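You operate a simulated robot arm through the tools that you are given. There is no shell and no other tool. Be economical: measure what you need, move in short steps, check, and stop when the job is done.

You are at the controls of a simulated two-armed robot. One attempt, no reset.

Task
Top up the trough to its red line, stir it and cover it.
Fine: pour from the beaker on the bench top; stir with the glass rod till the streaks are gone; put rod and beaker back and the lid on. Set down upright: beaker.

It is judged by the outcome, as a careful person would: the job done as asked, and still so three seconds after it is handed in. It fails if anything else is knocked over, pushed out of place, dropped, spilled or broken. A push-on lid holds only when it is set on centred and level and pressed home; a screw cap is set on level and turned clockwise until tight.

Robot
Two 7-joint arms with fingered hands on one trunk, on a base that drives. Base frame: it is fixed to the floor where the robot stands at the start and does not move with it; the origin is under the middle of the robot, x ahead of it, y to its left, z up; the surface under the hand at the start is at about z = 900. Units: mm, degrees, N and s.
The left shoulder is at the start at [40, 147, 1179], the right one opposite. With the tool pointing down near the work surface each hand reaches from about 320 to 720 mm from the robot's upright axis, wherever it stands, measured 20 degrees to its own side. Places, roughly: inside of the steel pot [700, 300, 900]; rim of the trough [400, 400, 900]; trough [400, 400, 900]. Payload 4 kg a hand.
The tool frame of a hand sits at the grasp point between the pads (the TCP): z along the fingers, y along the line on which they close. The tips reach 26 mm beyond it. The gripper opens to 148 mm. The gripper's body begins 73 mm behind the TCP. The gripper is a hand of 3 fingers: y runs from the thumb to the fingers, the wrist lies at [0, 0, -224] in the tool frame.
Orientation is that of the tool frame in the base frame, as a unit quaternion [w, x, y, z]. With the fingers straight down and closing along the base's y, the tool's x points along the base's -x, its y along +y and its z along -z.

Tools
- The arms move only by the tool step_arm. It takes "left_rows", "right_rows" or both (then of equal length, played together; a hand with none holds still); each is a list of rows, each an object of numbers (a shift or turn left out is 0): "rx", "ry", "rz": the turn, a rotation vector about the tool's x, y, z in degrees; "tx", "ty", "tz": the shift along the tool's x, y, z in mm. In form: [{"rx": .., "ry": .., "rz": .., "tx": .., "ty": .., "tz": ..}, ...]. A call has 1 to 12 rows; each row is the pose to reach, as a shift and turn from the pose commanded when the call began, along the tool's axes at that moment. A row lasts 0.2 s, in which the tool goes at most 50 mm and 8.6 degrees; a call with a longer step from one row to the next is refused whole. Where a pose cannot be reached the arm comes as near as it can. A force on the tool above 40 N (or 10 N above the force at the start of the call, whichever is more), or a blocked arm, ends the call early, and 0.2 s more pass. In this call time passes only in rows, and 0.2 s behind the last. The reply holds the time, the measured pose of the TCP, the force on the tool along the base axes, the opening and the grip force, in the units named above and with some noise, with the torque about the TCP (base axes, N m) and any sound that the robot's microphone picked up.
- Cameras (640 x 400 px; columns grow to the right, rows downward): "scene" is now at [97, 42.6, 1410.3]; the picture's right is [0.48, -0.88, -0.00], its down [-0.49, -0.27, -0.83] and it looks along [0.73, 0.40, -0.56] (base axes); focal length 252 px, centre (320, 200). "left" rides on the left gripper at [-68, -39, -90] in its tool frame; the picture's right is [0.50, -0.87, 0.00], its down [0.66, 0.38, -0.65] and it looks along [0.57, 0.33, 0.76] (tool axes); focal length 222 px, centre (320, 200). "right" rides on the right gripper at [68, -39, -90] in its tool frame; the picture's right is [0.50, 0.87, 0.00], its down [-0.66, 0.38, -0.65] and it looks along [-0.57, 0.33, 0.76] (tool axes); focal length 222 px, centre (320, 200). There is no depth. A picture from a camera that has moved, and an enlarged one, comes with that camera's place and axes in the base frame and with its lens.
- camera(camera): a new picture of that camera. It takes no simulated time.
- lift_body(by): slides the trunk up (or, below 0, down) by that many mm; the arms and the scene camera ride with it, the base frame stays. It gives what a move gives, with no picture.
- base_move(legs): drives the robot by 1 to 6 legs, each [ahead, left, turn to the left] in mm, mm and degrees, along the robot's own axes; the way and the turn of a leg run together, so that a leg with both is an arc; at most 1500 mm and 180 degrees a leg. The arms and the cameras ride along, it lands a little off, and it stops where it bumps. It gives what a move gives.
- move_fingers(finger1, finger2, thumb_bend, hand): sets how far each is bent, from 0 (flat) to 1 (curled in); at 0.3 the hand is open as for a grip, at 0.7 the pads meet at the TCP. One left out holds its place. A second passes; each finger stops where it meets its share of the squeeze, and holds until it gets a number again. It is the only way to open and close the hand. It gives what a move gives, with no picture; readings hold the bend of each and the force on the fingers (four entries, about 0 where the hand has none), thumb and palm.
- turn_head(pan, tilt): turns the head with the scene camera to pan (to the left, within 86 degrees either way) and tilt (down, from -29 to 69), counted from straight ahead of the robot. It gives what a move gives.
- zoom(camera, box): a new picture of the part [left, top, right, bottom] of that camera's present view, enlarged. It takes no simulated time.
- close_job(): hands the job in; it is judged then, once.

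Go step by step. Nothing tells you exact positions but the pictures and the camera data: compare them with the known pose of the tool, close in by small moves and look again before you grip or let go. The budget is 120 turns and 108 pictures, counting those below and the enlarged ones. Unless the task says otherwise, let go and move clear before handing in, and close with one line.

The tools are called after ">>>" as a command line: name --argument value ..., lists and objects as JSON in quotes. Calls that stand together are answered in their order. step_arm: Moves the arms, as the interface text tells. Its arguments: {"type":"object","properties":{"left_rows":{"type":"array","items":{"type":"object","properties":{"rx":{"type":"number"},"ry":{"type":"number"},"rz":{"type":"number"},"tx":{"type":"number"},"ty":{"type":"number"},"tz":{"type":"number"}}}},"right_rows":{"type":"array","items":{"type":"object","properties":{"rx":{"type":"number"},"ry":{"type":"number"},"rz":{"type":"number"},"tx":{"type":"number"},"ty":{"type":"number"},"tz":{"type":"number"}}}}},"required":[]} The other tools are called the same way: lift_body (by) slides the trunk up or down; move_fingers (finger1, finger2, thumb_bend, hand) moves the fingers one by one; base_move (legs) drives the base; turn_head (pan, tilt) turns the head that bears the scene camera; camera (camera) takes a picture; zoom (camera, box) takes an enlarged picture of a part of a camera's view; close_job () hands the job in.

At the start:

```text
time: 0.0
left_eef_pos: [364.8, 505.2, 1184.2]
left_tcp_rot: [0.0, -0.001, 1.0, 0.0]
left_ft_force: [0.0, 0.1, 0.0]
left_moment: [0.01, -0.01, 0.0]
left_finger_gap: 148.2
left_finger_force: 0.0
left_shape: jaw
left_bend: [0.3, 0.3, 0.3]
left_finger forces: [0.1, 0.0, 0.0, 0.0, 0.1, 0.1]
right_eef_pos: [444.3, 79.1, 1238.8]
right_tcp_rot: [-0.002, 0.001, 1.0, 0.0]
right_ft_force: [0.0, -0.1, 0.3]
right_moment: [0.04, 0.0, 0.0]
right_finger_gap: 148.1
right_finger_force: 0.0
right_shape: jaw
right_bend: [0.3, 0.3, 0.3]
right_finger forces: [0.0, 0.0, 0.0, 0.0, 0.0, 0.0]
trunk travel left (down, up): [-350.0, 156.0]
robot x, y, heading: [1.7, 1.3, 0.1]
head pan, tilt: [28.8, 33.8]
```

scene: 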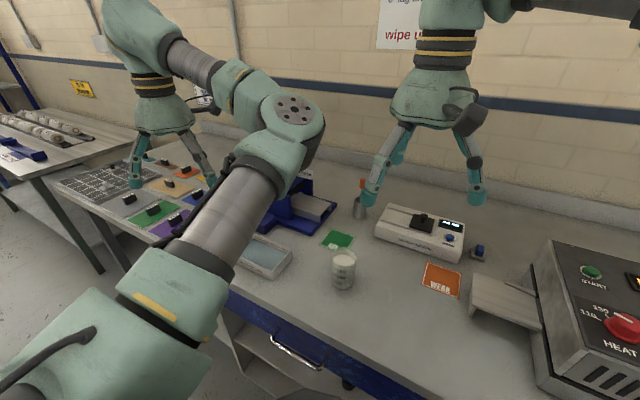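
right: 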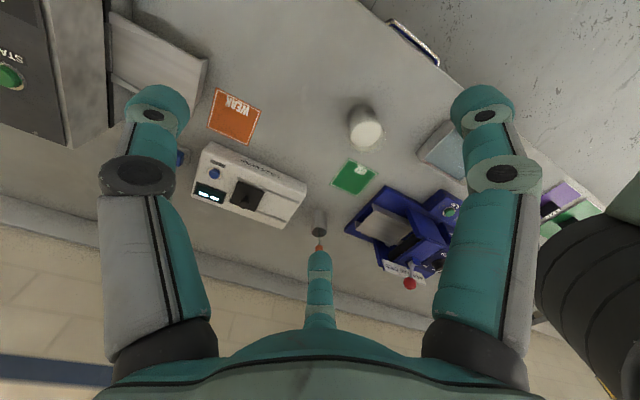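
left: 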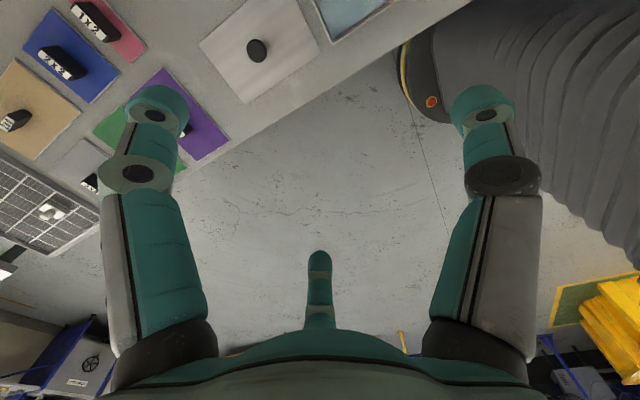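

I see a beaker of white liquid, a trough with blue liquid, a steel pot with the red-tipped rod, and a plate with a black knob that is probably the lid. I'll zoom in to pin these down before moving.

>>> zoom --camera "scene" --box '[220, 150, 420, 300]'

>>> zoom --camera "right" --box '[280, 60, 520, 260]'

>>> zoom --camera "left" --box '[160, 0, 440, 150]'

```text
2.67 times, centred on (320, 225) of scene
camera zoom: at [97.0, 42.6, 1410.3], right [0.48, -0.88, 0.0], down [-0.49, -0.27, -0.83], along [0.73, 0.4, -0.56], focal length 671 px, centre (320, 133)
```

zoom: 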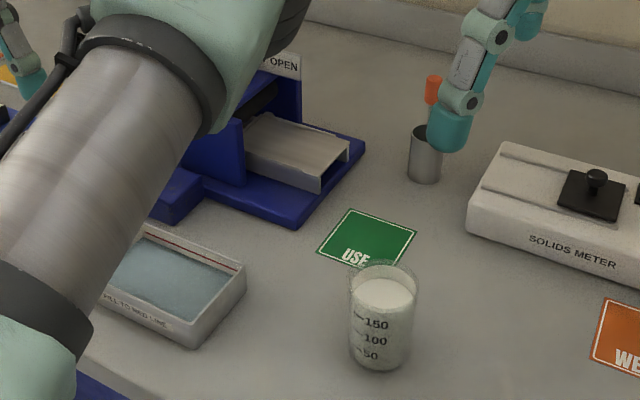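

```text
2.00 times, centred on (400, 160) of right
camera zoom: at [378.3, 40.0, 1330.6], right [-0.5, 0.87, 0.0], down [0.66, 0.38, 0.65], along [0.57, 0.33, -0.76], focal length 444 px, centre (160, 280)
```

zoom: 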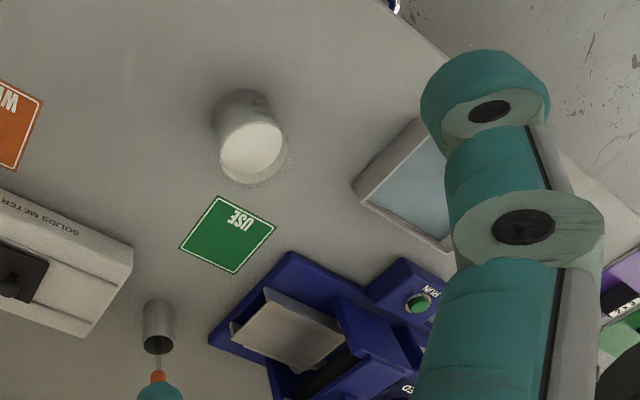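

```text
2.29 times, centred on (300, 75) of left
camera zoom: at [432.6, 466.1, 1273.7], right [-0.5, -0.87, 0.0], down [-0.66, 0.38, 0.65], along [-0.57, 0.33, -0.76], focal length 508 px, centre (366, 486)
```

zoom: 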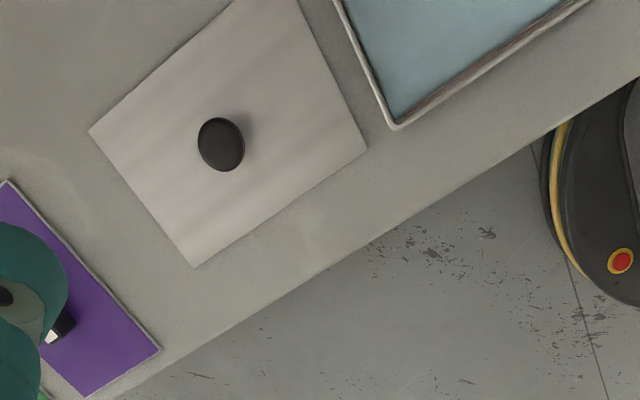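

The trough spans about x 397–482, y 338–470. The lid is at about (437,560), the beaker at (474,188) and the pot with the rod at (740,246). I'll clear the right arm to its side and turn the left hand horizontal, pointing ahead, so it can grip the beaker from the side.

>>> step_arm --left_rows '[{"ry": -8.2, "tx": -10}, {"ry": -16.4, "tx": -20}, {"ry": -24.6, "tx": -30}, {"ry": -32.8, "tx": -40}, {"ry": -41, "tx": -50}, {"ry": -49.2, "tx": -60}, {"ry": -57.4, "tx": -70}, {"ry": -65.6, "tx": -80}, {"ry": -73.8, "tx": -90}, {"ry": -82, "tx": -100}, {"ry": -90, "tx": -110}]' --right_rows '[{"ty": -25}, {"ty": -50}, {"ty": -75}, {"ty": -100}, {"ty": -125}, {"ty": -150}, {"ty": -175}, {"ty": -200}, {"ty": -225}, {"ty": -250}, {"ty": -270}]'

>>> camera --camera "scene"

>>> camera --camera "left"

```text
time: 2.4
left_eef_pos: [474.6, 505.7, 1185.1]
left_tcp_rot: [0.708, 0.0, 0.706, 0.001]
left_ft_force: [-0.2, 0.4, 0.7]
left_moment: [0.01, 0.01, -0.01]
left_finger_gap: 147.8
left_finger_force: 0.1
left_shape: jaw
left_bend: [0.3, 0.3, 0.3]
left_finger forces: [0.0, 0.0, 0.1, 0.1, 0.0, 0.0]
right_eef_pos: [445.1, -190.3, 1240.0]
right_tcp_rot: [0.0, 0.001, 1.0, 0.0]
right_ft_force: [-0.5, -0.2, 0.0]
right_moment: [0.01, 0.01, -0.03]
right_finger_gap: 147.9
right_finger_force: 0.1
right_shape: jaw
right_bend: [0.3, 0.3, 0.3]
right_finger forces: [0.0, 0.0, 0.0, 0.1, 0.0, 0.0]
trunk travel left (down, up): [-350.0, 156.0]
robot x, y, heading: [-1.1, -1.2, 0.0]
head pan, tilt: [28.8, 33.8]
```

```text
101 pictures are left
camera scene: at [96.5, 42.6, 1410.3], right [0.48, -0.88, 0.0], down [-0.49, -0.27, -0.83], along [0.73, 0.4, -0.56], focal length 252 px, centre (320, 200)
```

scene: 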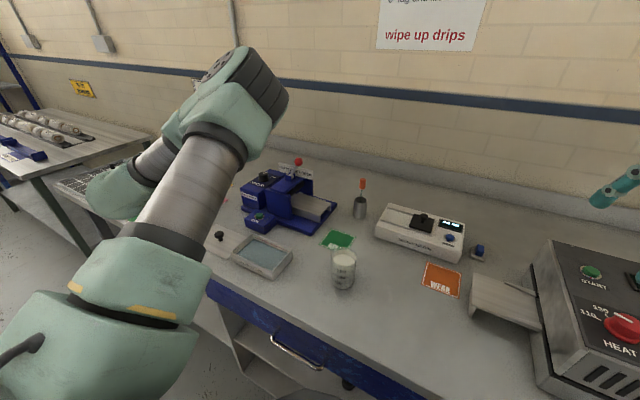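

```text
100 pictures are left
camera left: at [384.1, 466.0, 1250.7], right [0.0, -0.87, -0.5], down [-0.65, 0.38, -0.66], along [0.76, 0.33, -0.56], focal length 222 px, centre (320, 200)
```

left: 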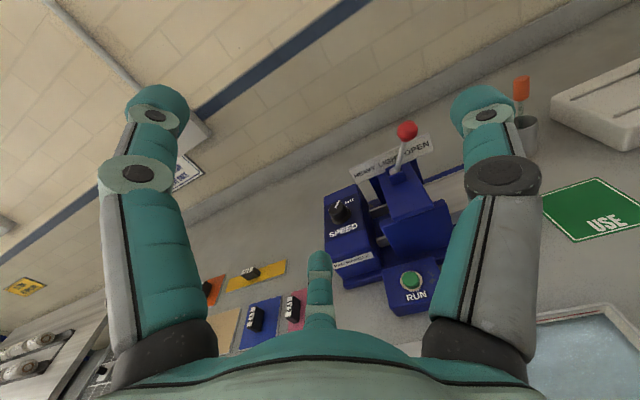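

The left hand has three fingers spaced evenly around the tool axis, so I'll grip the beaker from above and pour out through a gap between the fingers. First I need a closer look at the trough, lid and beaker.

>>> zoom --camera "scene" --box '[200, 200, 360, 300]'

>>> zoom --camera "scene" --box '[330, 160, 490, 260]'

```text
4.00 times, centred on (280, 250) of scene
camera zoom: at [96.5, 42.6, 1410.3], right [0.48, -0.88, 0.0], down [-0.49, -0.27, -0.83], along [0.73, 0.4, -0.56], focal length 1007 px, centre (480, 0)
```

zoom: 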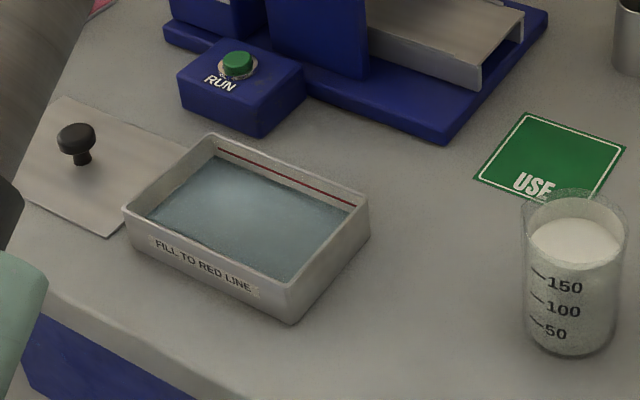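

```text
4.00 times, centred on (410, 210) of scene
camera zoom: at [96.5, 42.6, 1410.3], right [0.48, -0.88, 0.0], down [-0.49, -0.27, -0.83], along [0.73, 0.4, -0.56], focal length 1007 px, centre (-40, 160)
```

zoom: 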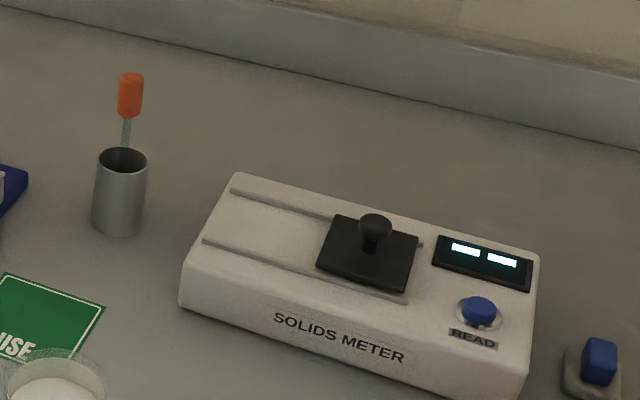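

The trough rim is at about z 935, with its centre near (435,400). I'll turn the left hand back to pointing down and bring it above the beaker.

>>> step_arm --left_rows '[{"ry": 8.2, "ty": -29}, {"ry": 16.4, "ty": -58}, {"ry": 24.6, "ty": -87}, {"ry": 32.8, "ty": -116}, {"ry": 41, "ty": -145}, {"ry": 49.2, "ty": -174}, {"ry": 57.4, "ty": -203}, {"ry": 65.6, "ty": -232}, {"ry": 73.8, "ty": -261}, {"ry": 82, "ty": -290}, {"ry": 90, "ty": -318}]'

>>> camera --camera "left"

>>> camera --camera "scene"

```text
time: 4.8
left_eef_pos: [514.5, 288.9, 1221.5]
left_tcp_rot: [0.008, -0.001, 1.0, 0.001]
left_ft_force: [0.0, 0.5, -0.4]
left_moment: [-0.02, 0.07, 0.02]
left_finger_gap: 147.9
left_finger_force: 0.0
left_shape: jaw
left_bend: [0.3, 0.3, 0.3]
left_finger forces: [0.0, 0.0, 0.0, 0.0, 0.0, 0.1]
left hand out of reach, approached as far as the arm can: row 6, 7, 8, 9, 10, 11
right_eef_pos: [448.0, -192.2, 1237.6]
right_tcp_rot: [-0.002, 0.001, 1.0, 0.001]
right_ft_force: [0.7, -0.6, -0.2]
right_moment: [0.02, 0.06, 0.04]
right_finger_gap: 147.9
right_finger_force: 0.1
right_shape: jaw
right_bend: [0.3, 0.3, 0.3]
right_finger forces: [0.0, 0.1, 0.0, 0.1, 0.0, 0.1]
trunk travel left (down, up): [-350.0, 156.0]
robot x, y, heading: [-0.7, -0.3, 0.1]
head pan, tilt: [28.8, 33.8]
```

```text
97 pictures are left
camera left: at [581.2, 250.0, 1312.9], right [-0.5, -0.87, -0.01], down [-0.67, 0.38, 0.64], along [-0.55, 0.33, -0.77], focal length 222 px, centre (320, 200)
```

left: 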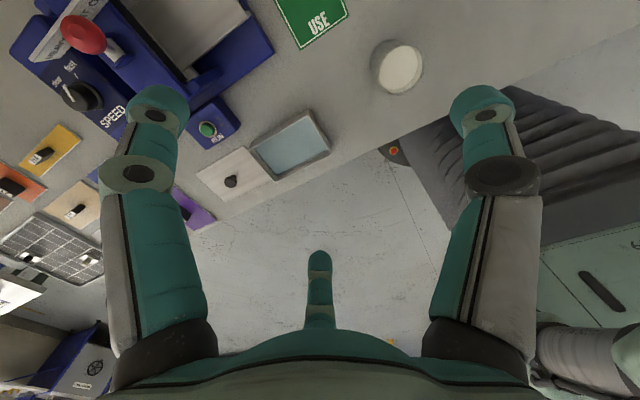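

```text
96 pictures are left
camera scene: at [100.7, 41.1, 1409.9], right [0.48, -0.88, 0.0], down [-0.49, -0.27, -0.83], along [0.73, 0.4, -0.56], focal length 252 px, centre (320, 200)
```

scene: 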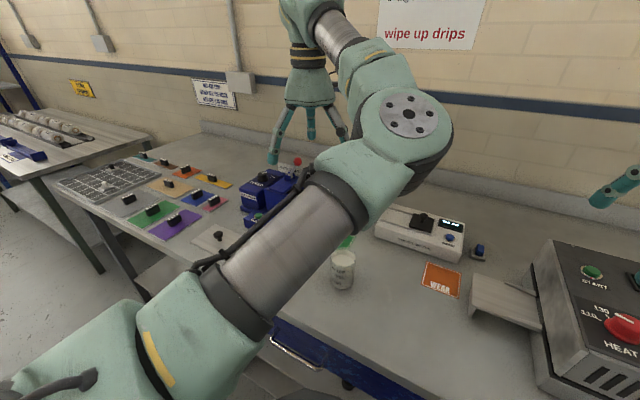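

The left arm couldn't reach that spot so high up. I'll lower it first and then see where it stands.

>>> step_arm --left_rows '[{"tz": 30}, {"tz": 60}, {"tz": 90}]'

```text
time: 5.6
left_eef_pos: [517.1, 290.5, 1202.2]
left_tcp_rot: [-0.002, 0.0, 1.0, -0.001]
left_ft_force: [-0.1, 0.2, 0.1]
left_moment: [0.01, -0.01, 0.0]
left_finger_gap: 148.0
left_finger_force: 0.0
left_shape: jaw
left_bend: [0.3, 0.3, 0.3]
left_finger forces: [0.0, 0.0, 0.1, 0.0, 0.0, 0.0]
left hand out of reach, approached as far as the arm can: row 1, 2, 3
right_eef_pos: [445.9, -190.8, 1240.2]
right_tcp_rot: [-0.001, 0.001, 1.0, 0.0]
right_ft_force: [0.1, 0.6, 0.8]
right_moment: [0.0, 0.0, 0.02]
right_finger_gap: 147.8
right_finger_force: 0.1
right_shape: jaw
right_bend: [0.3, 0.3, 0.3]
right_finger forces: [0.0, 0.0, 0.0, 0.0, 0.0, 0.1]
trunk travel left (down, up): [-350.0, 156.0]
robot x, y, heading: [-0.5, 0.7, -0.1]
head pan, tilt: [28.8, 33.8]
```

Still limited at that target. I'll bring the commanded pose back to y 290, go lower there, then creep sideways.

>>> step_arm --left_rows '[{"ty": 40}, {"ty": 80}, {"ty": 110}, {"ty": 110, "tz": 20}, {"ty": 80, "tz": 20}, {"ty": 50, "tz": 20}, {"ty": 20, "tz": 20}]'

```text
time: 7.2
left_eef_pos: [516.4, 306.2, 1177.6]
left_tcp_rot: [0.0, -0.001, 1.0, 0.0]
left_ft_force: [-0.2, 0.5, -0.5]
left_moment: [0.01, -0.03, 0.01]
left_finger_gap: 148.1
left_finger_force: 0.0
left_shape: jaw
left_bend: [0.3, 0.3, 0.3]
left_finger forces: [0.0, 0.0, 0.0, 0.1, 0.1, 0.1]
right_eef_pos: [444.7, -190.7, 1239.9]
right_tcp_rot: [0.0, 0.001, 1.0, 0.001]
right_ft_force: [0.1, 0.9, 0.2]
right_moment: [0.01, 0.0, 0.01]
right_finger_gap: 148.0
right_finger_force: 0.1
right_shape: jaw
right_bend: [0.3, 0.3, 0.3]
right_finger forces: [0.0, 0.1, 0.0, 0.0, 0.0, 0.0]
trunk travel left (down, up): [-350.0, 156.0]
robot x, y, heading: [-1.7, 0.5, -0.1]
head pan, tilt: [28.8, 33.8]
```

The commanded pose does follow the reached one, so I'll go down in place and then move towards the beaker.

>>> step_arm --left_rows '[{"tz": 30, "tx": 5}, {"tz": 60, "tx": 10}, {"tz": 90, "tx": 20}, {"tz": 110, "tx": 30}, {"tz": 110, "tx": 43, "ty": -25}, {"tz": 110, "tx": 43, "ty": -50}, {"tz": 110, "tx": 43, "ty": -75}, {"tz": 110, "tx": 43, "ty": -100}, {"tz": 110, "tx": 43, "ty": -120}]'

>>> camera --camera "left"

```text
time: 9.2
left_eef_pos: [494.2, 317.7, 1083.1]
left_tcp_rot: [-0.001, 0.0, 1.0, 0.0]
left_ft_force: [-0.2, -0.3, 0.2]
left_moment: [-0.02, -0.01, -0.01]
left_finger_gap: 147.8
left_finger_force: 0.2
left_shape: jaw
left_bend: [0.3, 0.3, 0.3]
left_finger forces: [0.1, 0.0, 0.0, 0.1, 0.0, 0.0]
left hand out of reach, approached as far as the arm can: row 3, 4, 5, 6, 7, 8, 9
right_eef_pos: [445.3, -190.4, 1240.0]
right_tcp_rot: [-0.001, 0.001, 1.0, 0.002]
right_ft_force: [-0.9, -0.3, 0.5]
right_moment: [0.03, 0.03, 0.0]
right_finger_gap: 147.6
right_finger_force: 0.1
right_shape: jaw
right_bend: [0.3, 0.3, 0.3]
right_finger forces: [0.1, 0.0, 0.1, 0.0, 0.0, 0.0]
trunk travel left (down, up): [-350.0, 156.0]
robot x, y, heading: [-2.7, -0.7, -0.1]
head pan, tilt: [28.8, 33.8]
```

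```text
95 pictures are left
camera left: at [561.6, 277.8, 1171.9], right [-0.5, -0.87, 0.0], down [-0.66, 0.38, 0.65], along [-0.57, 0.33, -0.76], focal length 222 px, centre (320, 200)
```

left: 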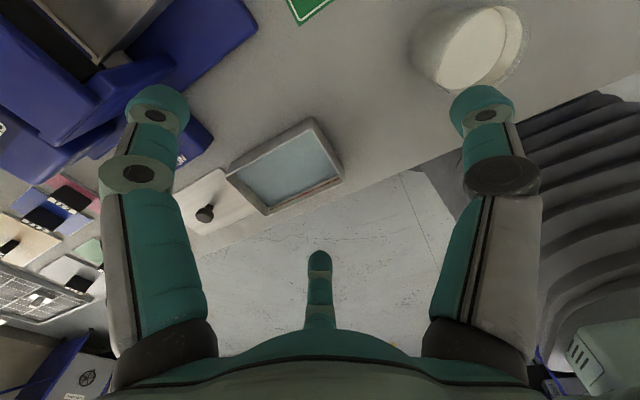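

The left arm is limited on this inward side at this yaw. I'll try turning the hand clockwise with the arm while moving.

>>> step_arm --left_rows '[{"rz": 8}, {"rz": 16}, {"rz": 24}, {"rz": 30}, {"rz": 30, "ty": -20}, {"rz": 30, "ty": -40, "tx": 5}, {"rz": 30, "ty": -60, "tx": 10}, {"rz": 30, "ty": -80, "tx": 15}]'

```text
time: 11.0
left_eef_pos: [498.5, 316.9, 1084.9]
left_tcp_rot: [0.001, 0.259, 0.966, 0.001]
left_ft_force: [-0.2, 0.8, 0.1]
left_moment: [-0.01, -0.01, 0.02]
left_finger_gap: 148.1
left_finger_force: 0.1
left_shape: jaw
left_bend: [0.3, 0.3, 0.3]
left_finger forces: [0.0, 0.0, 0.1, 0.0, 0.1, 0.0]
left hand out of reach, approached as far as the arm can: row 5, 6, 7, 8
right_eef_pos: [445.6, -190.3, 1238.9]
right_tcp_rot: [-0.001, 0.0, 1.0, 0.0]
right_ft_force: [-0.1, 0.2, -0.4]
right_moment: [-0.02, 0.02, 0.0]
right_finger_gap: 147.9
right_finger_force: 0.1
right_shape: jaw
right_bend: [0.3, 0.3, 0.3]
right_finger forces: [0.0, 0.0, 0.0, 0.0, 0.0, 0.1]
trunk travel left (down, up): [-350.0, 156.0]
robot x, y, heading: [1.4, 2.0, -0.0]
head pan, tilt: [28.8, 33.8]
```

Yaw isn't the limit. It looks like the shoulder can't swing further inward, so I'll turn the base about 17° to the right, which puts the beaker more on the left arm's own side.

>>> base_move --legs '[[0, 0, -17]]'

>>> camera --camera "left"

>>> camera --camera "scene"

```text
time: 12.4
left_eef_pos: [569.0, 154.1, 1084.2]
left_tcp_rot: [0.0, 0.402, 0.916, 0.0]
left_ft_force: [0.3, -0.1, -0.1]
left_moment: [0.0, 0.0, -0.02]
left_finger_gap: 147.7
left_finger_force: 0.0
left_shape: jaw
left_bend: [0.3, 0.3, 0.3]
left_finger forces: [0.1, 0.0, 0.0, 0.1, 0.1, 0.0]
right_eef_pos: [367.5, -314.2, 1239.6]
right_tcp_rot: [-0.001, 0.152, 0.988, 0.0]
right_ft_force: [-0.5, -0.2, 0.6]
right_moment: [-0.04, -0.01, 0.03]
right_finger_gap: 148.0
right_finger_force: 0.1
right_shape: jaw
right_bend: [0.3, 0.3, 0.3]
right_finger forces: [0.0, 0.0, 0.0, 0.0, 0.0, 0.1]
trunk travel left (down, up): [-350.0, 156.0]
robot x, y, heading: [0.3, 3.4, -17.7]
head pan, tilt: [28.8, 33.8]
```

```text
94 pictures are left
camera left: at [587.0, 76.5, 1173.4], right [-0.98, -0.22, 0.0], down [-0.17, 0.74, 0.65], along [-0.14, 0.64, -0.76], focal length 222 px, centre (320, 200)
```

left: 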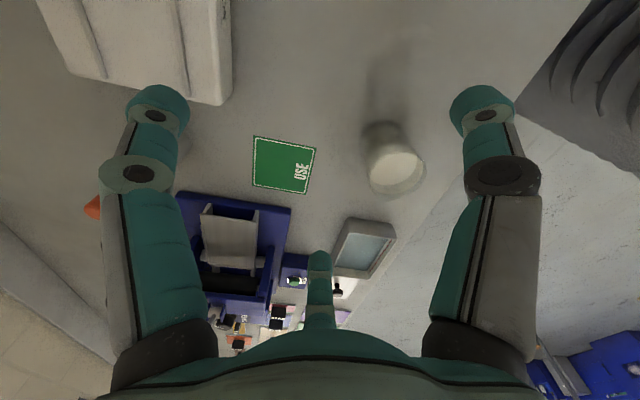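

```text
93 pictures are left
camera scene: at [105.5, 11.6, 1410.3], right [0.2, -0.98, 0.0], down [-0.55, -0.11, -0.83], along [0.81, 0.16, -0.56], focal length 252 px, centre (320, 200)
```

scene: 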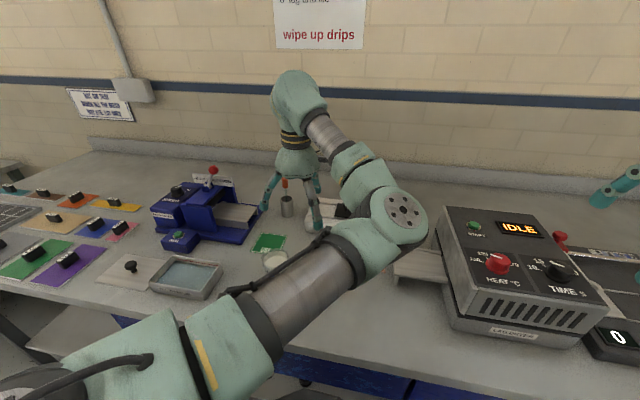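

The arm is freer now. I'll move above the beaker, estimated at (474,187), staying at the same height.

>>> step_arm --left_rows '[{"tx": 18, "ty": -10}, {"tx": 36, "ty": -19}, {"tx": 54, "ty": -29}, {"tx": 72, "ty": -38}, {"tx": 88.6, "ty": -47.5}]'

>>> camera --camera "left"

>>> zoom --camera "scene" --box '[160, 180, 400, 330]'

```text
time: 13.6
left_eef_pos: [480.9, 203.9, 1085.5]
left_tcp_rot: [0.001, 0.403, 0.915, 0.0]
left_ft_force: [-0.3, -0.1, -0.2]
left_moment: [-0.01, -0.03, -0.01]
left_finger_gap: 147.9
left_finger_force: 0.1
left_shape: jaw
left_bend: [0.3, 0.3, 0.3]
left_finger forces: [0.0, 0.1, 0.1, 0.0, 0.1, 0.1]
left hand out of reach, approached as far as the arm can: row 1, 2, 3, 4, 5
right_eef_pos: [367.6, -315.0, 1240.5]
right_tcp_rot: [0.001, 0.152, 0.988, 0.0]
right_ft_force: [0.7, 0.0, 0.1]
right_moment: [0.03, 0.01, -0.01]
right_finger_gap: 147.9
right_finger_force: 0.1
right_shape: jaw
right_bend: [0.3, 0.3, 0.3]
right_finger forces: [0.0, 0.1, 0.1, 0.0, 0.0, 0.1]
trunk travel left (down, up): [-350.0, 156.0]
robot x, y, heading: [-1.3, -0.4, -17.6]
head pan, tilt: [28.8, 33.8]
```

```text
92 pictures are left
camera left: at [497.5, 127.6, 1174.4], right [-0.98, -0.22, 0.0], down [-0.16, 0.74, 0.65], along [-0.14, 0.64, -0.76], focal length 222 px, centre (320, 200)
```

left: 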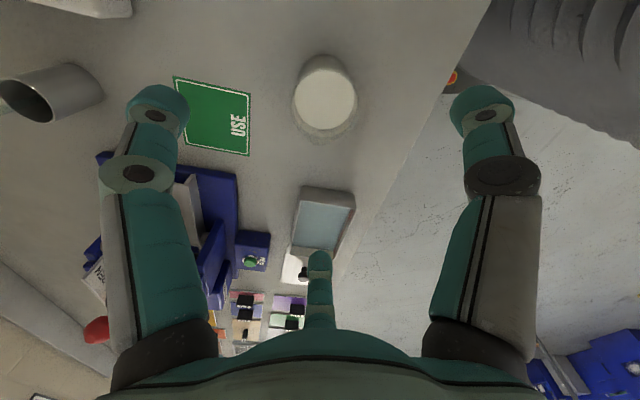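

```text
2.67 times, centred on (280, 255) of scene
camera zoom: at [104.7, 11.5, 1410.3], right [0.2, -0.98, 0.0], down [-0.54, -0.11, -0.83], along [0.81, 0.16, -0.56], focal length 671 px, centre (427, 53)
```

zoom: 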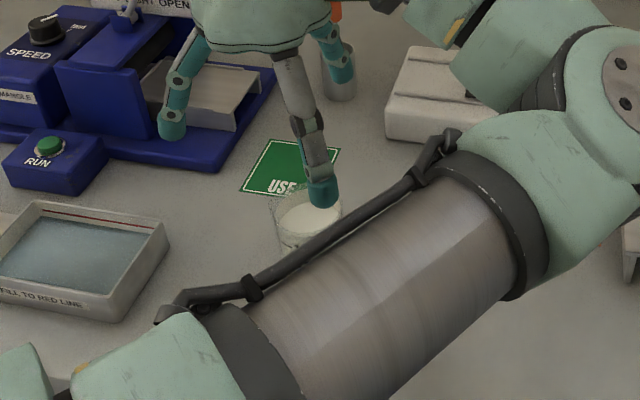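

Reach seems limited because the hand is high relative to the shoulder. Raising the trunk should help, so I'll lift it 130 mm and lower the hand again.

>>> lift_body --by 130

>>> step_arm --left_rows '[{"tz": 40}, {"tz": 80}, {"tz": 115}, {"tz": 115, "tx": -6, "ty": -7}, {"tz": 115, "tx": -12, "ty": -15}]'

>>> camera --camera "left"

```text
time: 15.2
left_eef_pos: [480.4, 203.9, 1216.2]
left_tcp_rot: [0.0, 0.402, 0.916, 0.0]
left_ft_force: [0.2, 0.5, 0.5]
left_moment: [-0.01, -0.02, -0.04]
left_finger_gap: 148.0
left_finger_force: 0.1
left_shape: jaw
left_bend: [0.3, 0.3, 0.3]
left_finger forces: [0.0, 0.1, 0.0, 0.0, 0.0, 0.1]
right_eef_pos: [367.3, -314.9, 1370.8]
right_tcp_rot: [-0.001, 0.152, 0.988, 0.001]
right_ft_force: [-0.5, -0.5, 0.2]
right_moment: [0.01, -0.03, 0.01]
right_finger_gap: 148.0
right_finger_force: 0.1
right_shape: jaw
right_bend: [0.3, 0.3, 0.3]
right_finger forces: [0.0, 0.1, 0.0, 0.1, 0.0, 0.0]
trunk travel left (down, up): [-480.0, 26.0]
robot x, y, heading: [0.0, 3.2, -17.5]
head pan, tilt: [28.8, 33.8]
```

```text
time: 16.4
left_eef_pos: [482.8, 206.8, 1099.2]
left_tcp_rot: [0.001, 0.402, 0.916, 0.001]
left_ft_force: [0.2, 0.4, 0.2]
left_moment: [0.0, -0.02, 0.01]
left_finger_gap: 148.3
left_finger_force: 0.0
left_shape: jaw
left_bend: [0.3, 0.3, 0.3]
left_finger forces: [0.0, 0.0, 0.0, 0.0, 0.1, 0.0]
left hand out of reach, approached as far as the arm can: row 4, 5
right_eef_pos: [368.3, -315.0, 1370.3]
right_tcp_rot: [0.0, 0.152, 0.988, 0.001]
right_ft_force: [-0.8, 0.6, -0.4]
right_moment: [0.03, -0.02, 0.02]
right_finger_gap: 147.9
right_finger_force: 0.1
right_shape: jaw
right_bend: [0.3, 0.3, 0.3]
right_finger forces: [0.0, 0.0, 0.1, 0.0, 0.0, 0.1]
trunk travel left (down, up): [-480.0, 26.0]
robot x, y, heading: [0.9, 2.9, -17.3]
head pan, tilt: [28.8, 33.8]
```

```text
90 pictures are left
camera left: at [500.3, 129.6, 1188.9], right [-0.98, -0.22, 0.0], down [-0.17, 0.74, 0.65], along [-0.14, 0.64, -0.76], focal length 222 px, centre (320, 200)
```

left: 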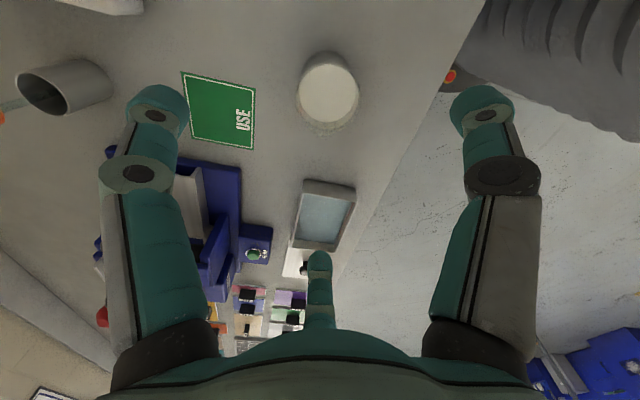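

The limit is sideways, not height. I'll drive the base 90 mm to its right so the beaker ends up further out for the left arm.

>>> base_move --legs '[[0, -90, 0]]'

```text
time: 17.5
left_eef_pos: [458.5, 124.4, 1098.2]
left_tcp_rot: [-0.001, 0.402, 0.916, -0.003]
left_ft_force: [0.6, 0.7, 0.1]
left_moment: [-0.05, 0.03, 0.0]
left_finger_gap: 148.4
left_finger_force: 0.1
left_shape: jaw
left_bend: [0.3, 0.3, 0.3]
left_finger forces: [0.1, 0.1, 0.1, 0.0, 0.0, 0.0]
right_eef_pos: [341.8, -395.8, 1372.8]
right_tcp_rot: [0.0, 0.152, 0.988, -0.002]
right_ft_force: [0.0, 0.4, -0.1]
right_moment: [-0.05, 0.03, -0.02]
right_finger_gap: 147.9
right_finger_force: 0.0
right_shape: jaw
right_bend: [0.3, 0.3, 0.3]
right_finger forces: [0.1, 0.0, 0.0, 0.1, 0.0, 0.0]
trunk travel left (down, up): [-480.0, 26.0]
robot x, y, heading: [-23.7, -88.2, -17.5]
head pan, tilt: [28.8, 33.8]
```

>>> step_arm --left_rows '[{"tx": 8, "ty": 14, "rz": -8}, {"tx": 16, "ty": 28, "rz": -16}, {"tx": 24, "ty": 42, "rz": -24}, {"tx": 30.7, "ty": 56.1, "rz": -30}]'

>>> camera --camera "left"

>>> camera --camera "scene"

```text
time: 18.5
left_eef_pos: [477.7, 181.4, 1100.5]
left_tcp_rot: [0.0, 0.15, 0.989, 0.001]
left_ft_force: [-0.3, 0.6, -0.3]
left_moment: [0.02, -0.02, -0.01]
left_finger_gap: 147.9
left_finger_force: 0.1
left_shape: jaw
left_bend: [0.3, 0.3, 0.3]
left_finger forces: [0.0, 0.0, 0.1, 0.0, 0.0, 0.1]
right_eef_pos: [340.1, -401.3, 1371.0]
right_tcp_rot: [-0.001, 0.152, 0.988, 0.001]
right_ft_force: [-0.4, 0.1, -0.1]
right_moment: [0.0, 0.0, 0.01]
right_finger_gap: 147.9
right_finger_force: 0.0
right_shape: jaw
right_bend: [0.3, 0.3, 0.3]
right_finger forces: [0.1, 0.0, 0.1, 0.0, 0.1, 0.1]
trunk travel left (down, up): [-480.0, 26.0]
robot x, y, heading: [-26.8, -85.8, -17.5]
head pan, tilt: [28.8, 33.8]
```

```text
89 pictures are left
camera left: at [530.0, 123.1, 1188.7], right [-0.73, -0.68, 0.0], down [-0.51, 0.56, 0.65], along [-0.44, 0.48, -0.76], focal length 222 px, centre (320, 200)
```

left: 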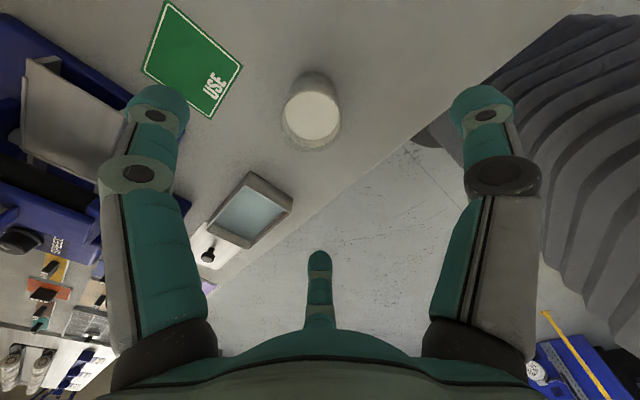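

```text
88 pictures are left
camera scene: at [78.2, -75.2, 1541.4], right [0.2, -0.98, 0.0], down [-0.55, -0.11, -0.83], along [0.81, 0.16, -0.56], focal length 252 px, centre (320, 200)
```

scene: 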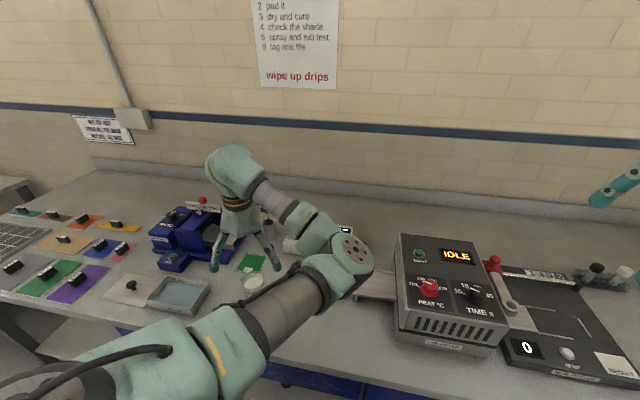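

The hand has reached the spot above the beaker. I'll zoom to centre on it.

>>> zoom --camera "left" --box '[240, 50, 400, 170]'

>>> zoom --camera "scene" --box '[190, 220, 310, 310]'

```text
3.33 times, centred on (320, 110) of left
camera zoom: at [530.0, 123.1, 1188.7], right [-0.73, -0.68, 0.0], down [-0.51, 0.56, 0.65], along [-0.44, 0.48, -0.76], focal length 740 px, centre (320, 500)
```

zoom: 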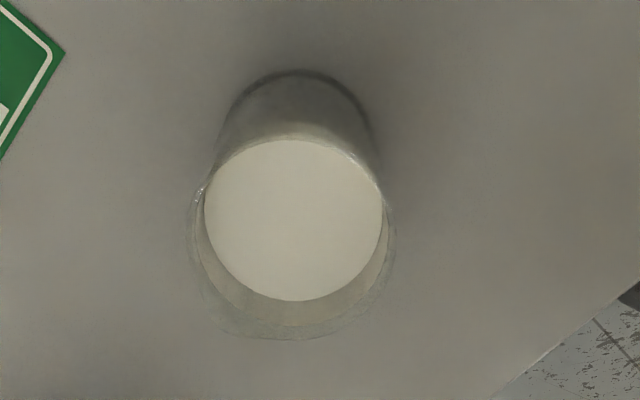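

```text
4.44 times, centred on (250, 265) of scene
camera zoom: at [78.2, -75.2, 1541.4], right [0.2, -0.98, 0.0], down [-0.55, -0.11, -0.83], along [0.81, 0.16, -0.56], focal length 1119 px, centre (631, -89)
```

zoom: 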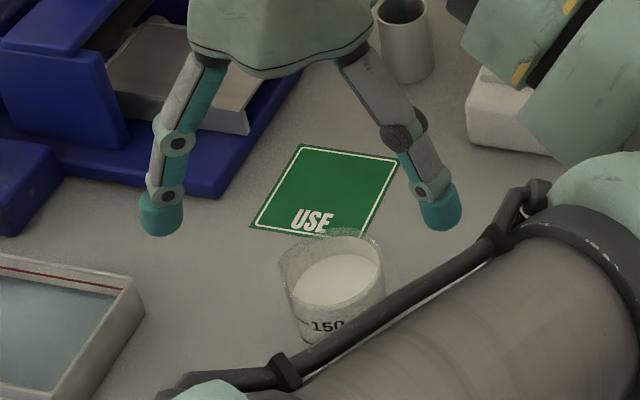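

By the hand camera the beaker is at about (482,183), so I'll shift a little and descend around it with the fingers open.

>>> step_arm --left_rows '[{"tx": -3, "ty": 3, "tz": 20}, {"tx": -3, "ty": 3, "tz": 45}, {"tx": -3, "ty": 3, "tz": 70}, {"tx": -3, "ty": 3, "tz": 95}, {"tx": -3, "ty": 3, "tz": 118}, {"tx": -3, "ty": 3, "tz": 138}]'

>>> camera --camera "left"

>>> zoom --camera "scene" --box '[190, 220, 310, 310]'

```text
time: 19.9
left_eef_pos: [480.6, 182.2, 962.9]
left_tcp_rot: [0.0, 0.152, 0.988, 0.0]
left_ft_force: [0.9, -0.4, 0.6]
left_moment: [-0.01, 0.01, -0.05]
left_finger_gap: 148.1
left_finger_force: 0.1
left_shape: jaw
left_bend: [0.3, 0.3, 0.3]
left_finger forces: [0.1, 0.0, 0.0, 0.0, 0.1, 0.1]
right_eef_pos: [339.4, -401.2, 1370.3]
right_tcp_rot: [0.0, 0.152, 0.988, -0.001]
right_ft_force: [-0.5, 0.2, -0.4]
right_moment: [0.0, 0.01, -0.03]
right_finger_gap: 148.1
right_finger_force: 0.0
right_shape: jaw
right_bend: [0.3, 0.3, 0.3]
right_finger forces: [0.0, 0.1, 0.0, 0.0, 0.0, 0.0]
trunk travel left (down, up): [-480.0, 26.0]
robot x, y, heading: [-24.0, -86.3, -17.4]
head pan, tilt: [28.8, 33.8]
```

```text
85 pictures are left
camera left: at [533.8, 124.8, 1051.2], right [-0.74, -0.68, 0.0], down [-0.51, 0.56, 0.65], along [-0.44, 0.48, -0.76], focal length 222 px, centre (320, 200)
```

left: 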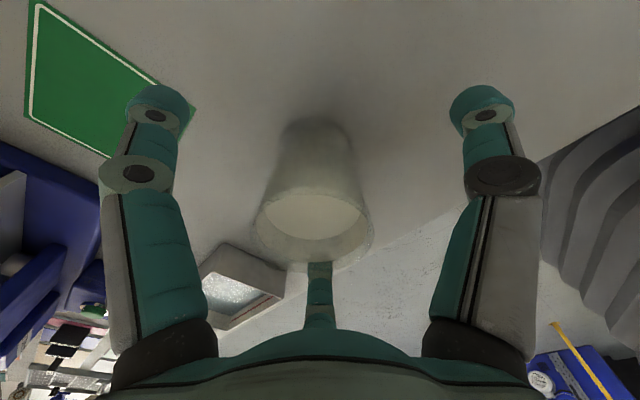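

```text
4.44 times, centred on (250, 265) of scene
camera zoom: at [78.1, -74.7, 1541.4], right [0.2, -0.98, 0.0], down [-0.55, -0.11, -0.83], along [0.81, 0.16, -0.56], focal length 1119 px, centre (631, -89)
```

zoom: 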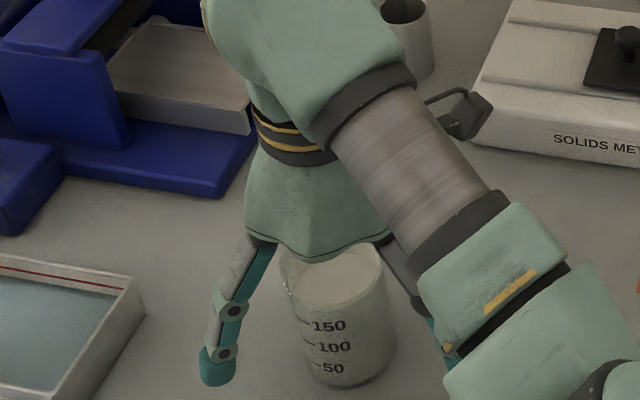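

The beaker is centred between the fingers, so I'll close in two stages.

>>> move_fingers --hand "left" --finger1 0.5 --finger2 0.5 --thumb_bend 0.5

>>> camera --camera "left"

```text
time: 20.9
left_eef_pos: [482.0, 183.9, 962.0]
left_tcp_rot: [0.0, 0.152, 0.988, 0.0]
left_ft_force: [0.8, 0.1, 0.0]
left_moment: [-0.01, 0.02, -0.02]
left_finger_gap: 62.5
left_finger_force: 0.0
left_shape: fingers
left_bend: [0.5, 0.5, 0.5]
left_finger forces: [0.0, 0.0, 0.0, 0.0, 0.0, 0.0]
right_eef_pos: [340.7, -401.9, 1371.4]
right_tcp_rot: [0.001, 0.152, 0.988, 0.0]
right_ft_force: [-0.3, 0.9, 1.2]
right_moment: [0.0, 0.04, 0.0]
right_finger_gap: 148.0
right_finger_force: 0.1
right_shape: jaw
right_bend: [0.3, 0.3, 0.3]
right_finger forces: [0.1, 0.0, 0.1, 0.0, 0.0, 0.1]
trunk travel left (down, up): [-480.0, 26.0]
robot x, y, heading: [-28.4, -86.0, -17.5]
head pan, tilt: [28.8, 33.8]
```

```text
83 pictures are left
camera left: at [533.7, 124.6, 1051.6], right [-0.74, -0.68, 0.0], down [-0.51, 0.56, 0.65], along [-0.44, 0.48, -0.76], focal length 222 px, centre (320, 200)
```

left: 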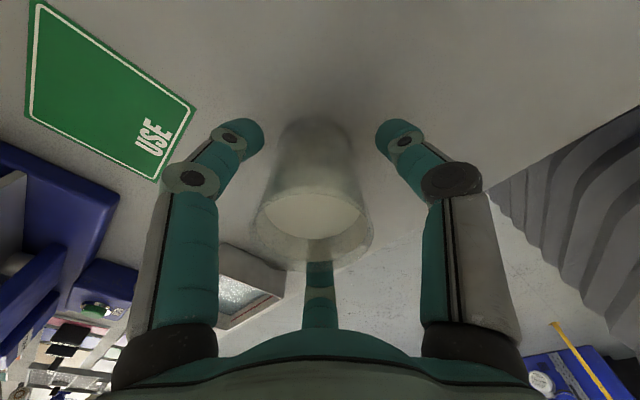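

The beaker sits about 5 mm to the picture's left, so I'll nudge the hand over and then close.

>>> step_arm --left_rows '[{"tx": -2.4, "ty": 4.1}]'

>>> move_fingers --hand "left" --finger1 0.7 --finger2 0.7 --thumb_bend 0.7

>>> camera --camera "left"

```text
time: 21.3
left_eef_pos: [485.0, 186.0, 962.1]
left_tcp_rot: [0.0, 0.151, 0.988, 0.0]
left_ft_force: [0.1, -0.5, -0.6]
left_moment: [0.03, 0.04, 0.03]
left_finger_gap: 62.6
left_finger_force: 0.2
left_shape: fingers
left_bend: [0.5, 0.5, 0.5]
left_finger forces: [0.1, 0.0, 0.0, 0.0, 0.0, 0.1]
right_eef_pos: [340.2, -400.7, 1371.3]
right_tcp_rot: [-0.002, 0.153, 0.988, 0.0]
right_ft_force: [0.2, 0.2, -0.4]
right_moment: [0.02, 0.01, -0.01]
right_finger_gap: 147.8
right_finger_force: 0.1
right_shape: jaw
right_bend: [0.3, 0.3, 0.3]
right_finger forces: [0.0, 0.0, 0.0, 0.1, 0.1, 0.0]
trunk travel left (down, up): [-480.0, 26.0]
robot x, y, heading: [-29.0, -85.9, -17.3]
head pan, tilt: [28.8, 33.8]
```

```text
time: 22.3
left_eef_pos: [484.1, 185.3, 962.7]
left_tcp_rot: [0.0, 0.152, 0.988, -0.001]
left_ft_force: [0.2, 0.1, 0.1]
left_moment: [0.04, -0.01, 0.0]
left_finger_gap: 40.6
left_finger_force: 19.8
left_shape: fingers
left_bend: [0.56, 0.54, 0.6]
left_finger forces: [11.8, 12.5, 0.1, 0.0, 15.2, 0.0]
right_eef_pos: [340.7, -402.2, 1370.8]
right_tcp_rot: [-0.001, 0.152, 0.988, 0.0]
right_ft_force: [-0.2, -0.2, 0.3]
right_moment: [0.01, -0.01, 0.03]
right_finger_gap: 147.7
right_finger_force: 0.0
right_shape: jaw
right_bend: [0.3, 0.3, 0.3]
right_finger forces: [0.0, 0.0, 0.1, 0.0, 0.0, 0.0]
trunk travel left (down, up): [-480.0, 26.0]
robot x, y, heading: [-27.1, -87.0, -17.7]
head pan, tilt: [28.8, 33.8]
```

```text
82 pictures are left
camera left: at [536.7, 128.0, 1051.3], right [-0.74, -0.68, 0.0], down [-0.51, 0.56, 0.65], along [-0.44, 0.48, -0.76], focal length 222 px, centre (320, 200)
```

left: 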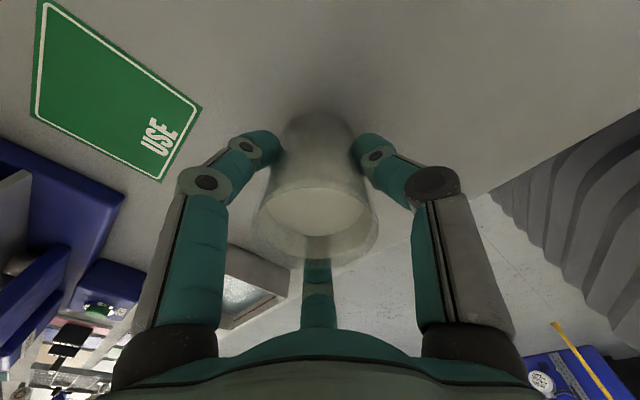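

The beaker is gripped evenly on all three fingers. I'll lift it straight up about 105 mm.

>>> step_arm --left_rows '[{"tz": -5}, {"tz": -15}, {"tz": -30}, {"tz": -47}, {"tz": -65}, {"tz": -82}, {"tz": -96}, {"tz": -105}]'

>>> camera --camera "left"

```text
time: 24.1
left_eef_pos: [483.9, 185.0, 1067.2]
left_tcp_rot: [-0.001, 0.151, 0.989, 0.0]
left_ft_force: [-0.1, -0.1, -1.4]
left_moment: [-0.02, 0.01, 0.0]
left_finger_gap: 40.6
left_finger_force: 19.5
left_shape: fingers
left_bend: [0.56, 0.54, 0.6]
left_finger forces: [11.6, 12.4, 0.0, 0.0, 15.2, 0.1]
right_eef_pos: [340.2, -400.3, 1370.3]
right_tcp_rot: [-0.001, 0.152, 0.988, 0.0]
right_ft_force: [0.1, -0.4, -0.5]
right_moment: [0.02, 0.02, 0.0]
right_finger_gap: 148.0
right_finger_force: 0.0
right_shape: jaw
right_bend: [0.3, 0.3, 0.3]
right_finger forces: [0.1, 0.1, 0.0, 0.0, 0.0, 0.0]
trunk travel left (down, up): [-480.0, 26.0]
robot x, y, heading: [-26.7, -84.2, -17.4]
head pan, tilt: [28.8, 33.8]
```

```text
81 pictures are left
camera left: at [536.6, 127.4, 1156.0], right [-0.74, -0.68, 0.0], down [-0.51, 0.56, 0.65], along [-0.44, 0.48, -0.76], focal length 222 px, centre (320, 200)
```

left: 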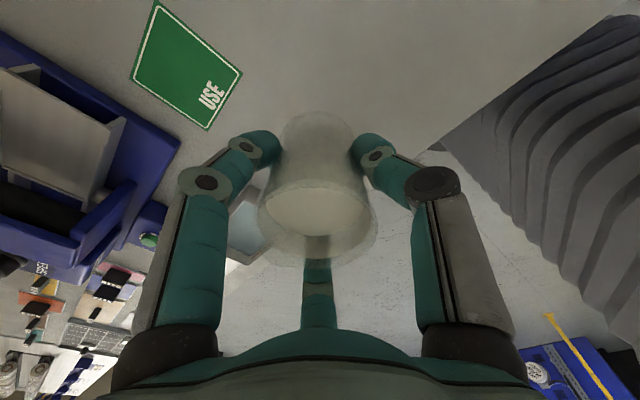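

The beaker came up cleanly. I'll drive the base 90 mm back to its left, so the pour lies inside the left arm's reach.

>>> base_move --legs '[[0, 45, 0], [0, 45, 0]]'

```text
time: 25.5
left_eef_pos: [508.2, 262.5, 1071.1]
left_tcp_rot: [0.001, 0.152, 0.988, 0.005]
left_ft_force: [-0.4, -1.1, -1.7]
left_moment: [0.06, -0.02, -0.01]
left_finger_gap: 40.5
left_finger_force: 19.1
left_shape: fingers
left_bend: [0.56, 0.54, 0.6]
left_finger forces: [11.6, 12.3, 0.1, 0.0, 15.2, 0.0]
right_eef_pos: [364.4, -327.6, 1368.5]
right_tcp_rot: [0.0, 0.153, 0.988, 0.005]
right_ft_force: [-0.9, -0.8, -0.8]
right_moment: [0.09, -0.02, -0.01]
right_finger_gap: 148.0
right_finger_force: 0.0
right_shape: jaw
right_bend: [0.3, 0.3, 0.3]
right_finger forces: [0.1, 0.0, 0.1, 0.1, 0.1, 0.1]
trunk travel left (down, up): [-480.0, 26.0]
robot x, y, heading: [0.9, 0.6, -17.7]
head pan, tilt: [28.8, 33.8]
```

>>> step_arm --left_rows '[{"tx": 10, "ty": 3}, {"tx": 28, "ty": 8}, {"tx": 48, "ty": 14}, {"tx": 68, "ty": 20}, {"tx": 86, "ty": 25}, {"tx": 98, "ty": 28}, {"tx": 104, "ty": 30}]'

>>> camera --camera "left"

>>> camera --camera "scene"

```text
time: 27.1
left_eef_pos: [422.5, 332.1, 1067.7]
left_tcp_rot: [0.0, 0.152, 0.988, -0.001]
left_ft_force: [0.8, 0.5, -1.5]
left_moment: [0.01, -0.02, -0.03]
left_finger_gap: 40.4
left_finger_force: 20.1
left_shape: fingers
left_bend: [0.56, 0.54, 0.6]
left_finger forces: [11.7, 12.6, 0.0, 0.1, 14.9, 0.0]
right_eef_pos: [367.1, -314.6, 1370.1]
right_tcp_rot: [0.0, 0.153, 0.988, 0.001]
right_ft_force: [0.0, -0.2, 0.3]
right_moment: [-0.05, -0.06, 0.02]
right_finger_gap: 148.1
right_finger_force: 0.0
right_shape: jaw
right_bend: [0.3, 0.3, 0.3]
right_finger forces: [0.0, 0.0, 0.0, 0.0, 0.0, 0.0]
trunk travel left (down, up): [-480.0, 26.0]
robot x, y, heading: [-0.3, -1.0, -17.3]
head pan, tilt: [28.8, 33.8]
```

```text
80 pictures are left
camera left: at [473.5, 274.4, 1156.1], right [-0.74, -0.68, 0.0], down [-0.51, 0.56, 0.65], along [-0.44, 0.48, -0.76], focal length 222 px, centre (320, 200)
```

left: 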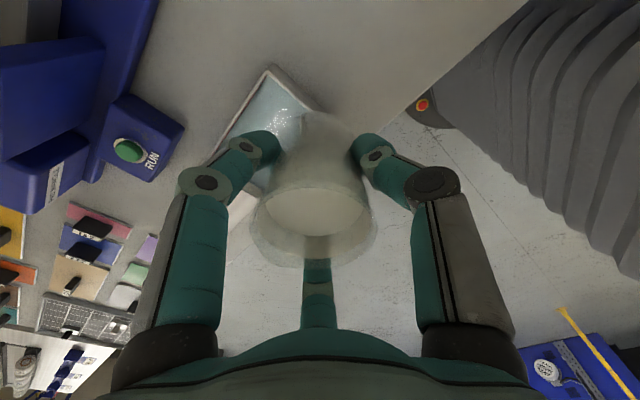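

```text
79 pictures are left
camera scene: at [105.7, 12.5, 1541.3], right [0.2, -0.98, 0.0], down [-0.55, -0.11, -0.83], along [0.81, 0.16, -0.56], focal length 252 px, centre (320, 200)
```

scene: 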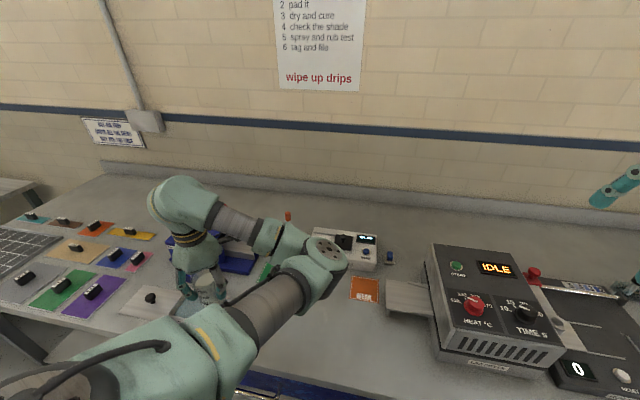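

>>> zoom --camera "scene" --box '[140, 250, 260, 330]'

>>> camera --camera "right"

```text
5.00 times, centred on (200, 290) of scene
camera zoom: at [105.7, 12.5, 1541.3], right [0.2, -0.98, 0.0], down [-0.55, -0.11, -0.83], along [0.81, 0.16, -0.56], focal length 1259 px, centre (920, -250)
```

zoom: 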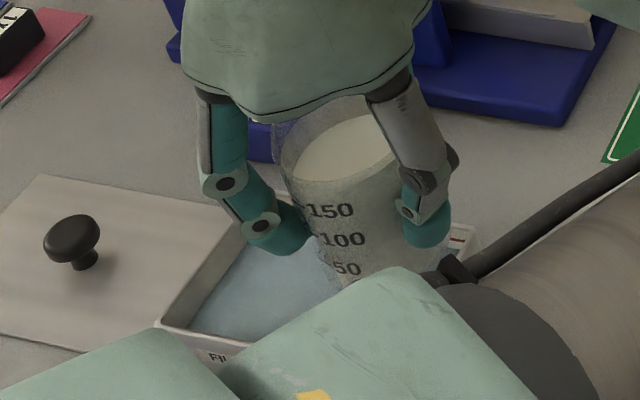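

```text
77 pictures are left
camera right: at [292.5, -330.8, 1462.1], right [-0.21, 0.98, 0.0], down [0.74, 0.16, 0.65], along [0.64, 0.14, -0.76], focal length 222 px, centre (320, 200)
```

right: 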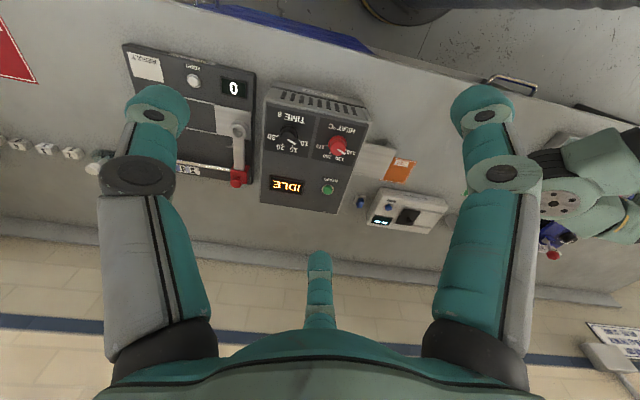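

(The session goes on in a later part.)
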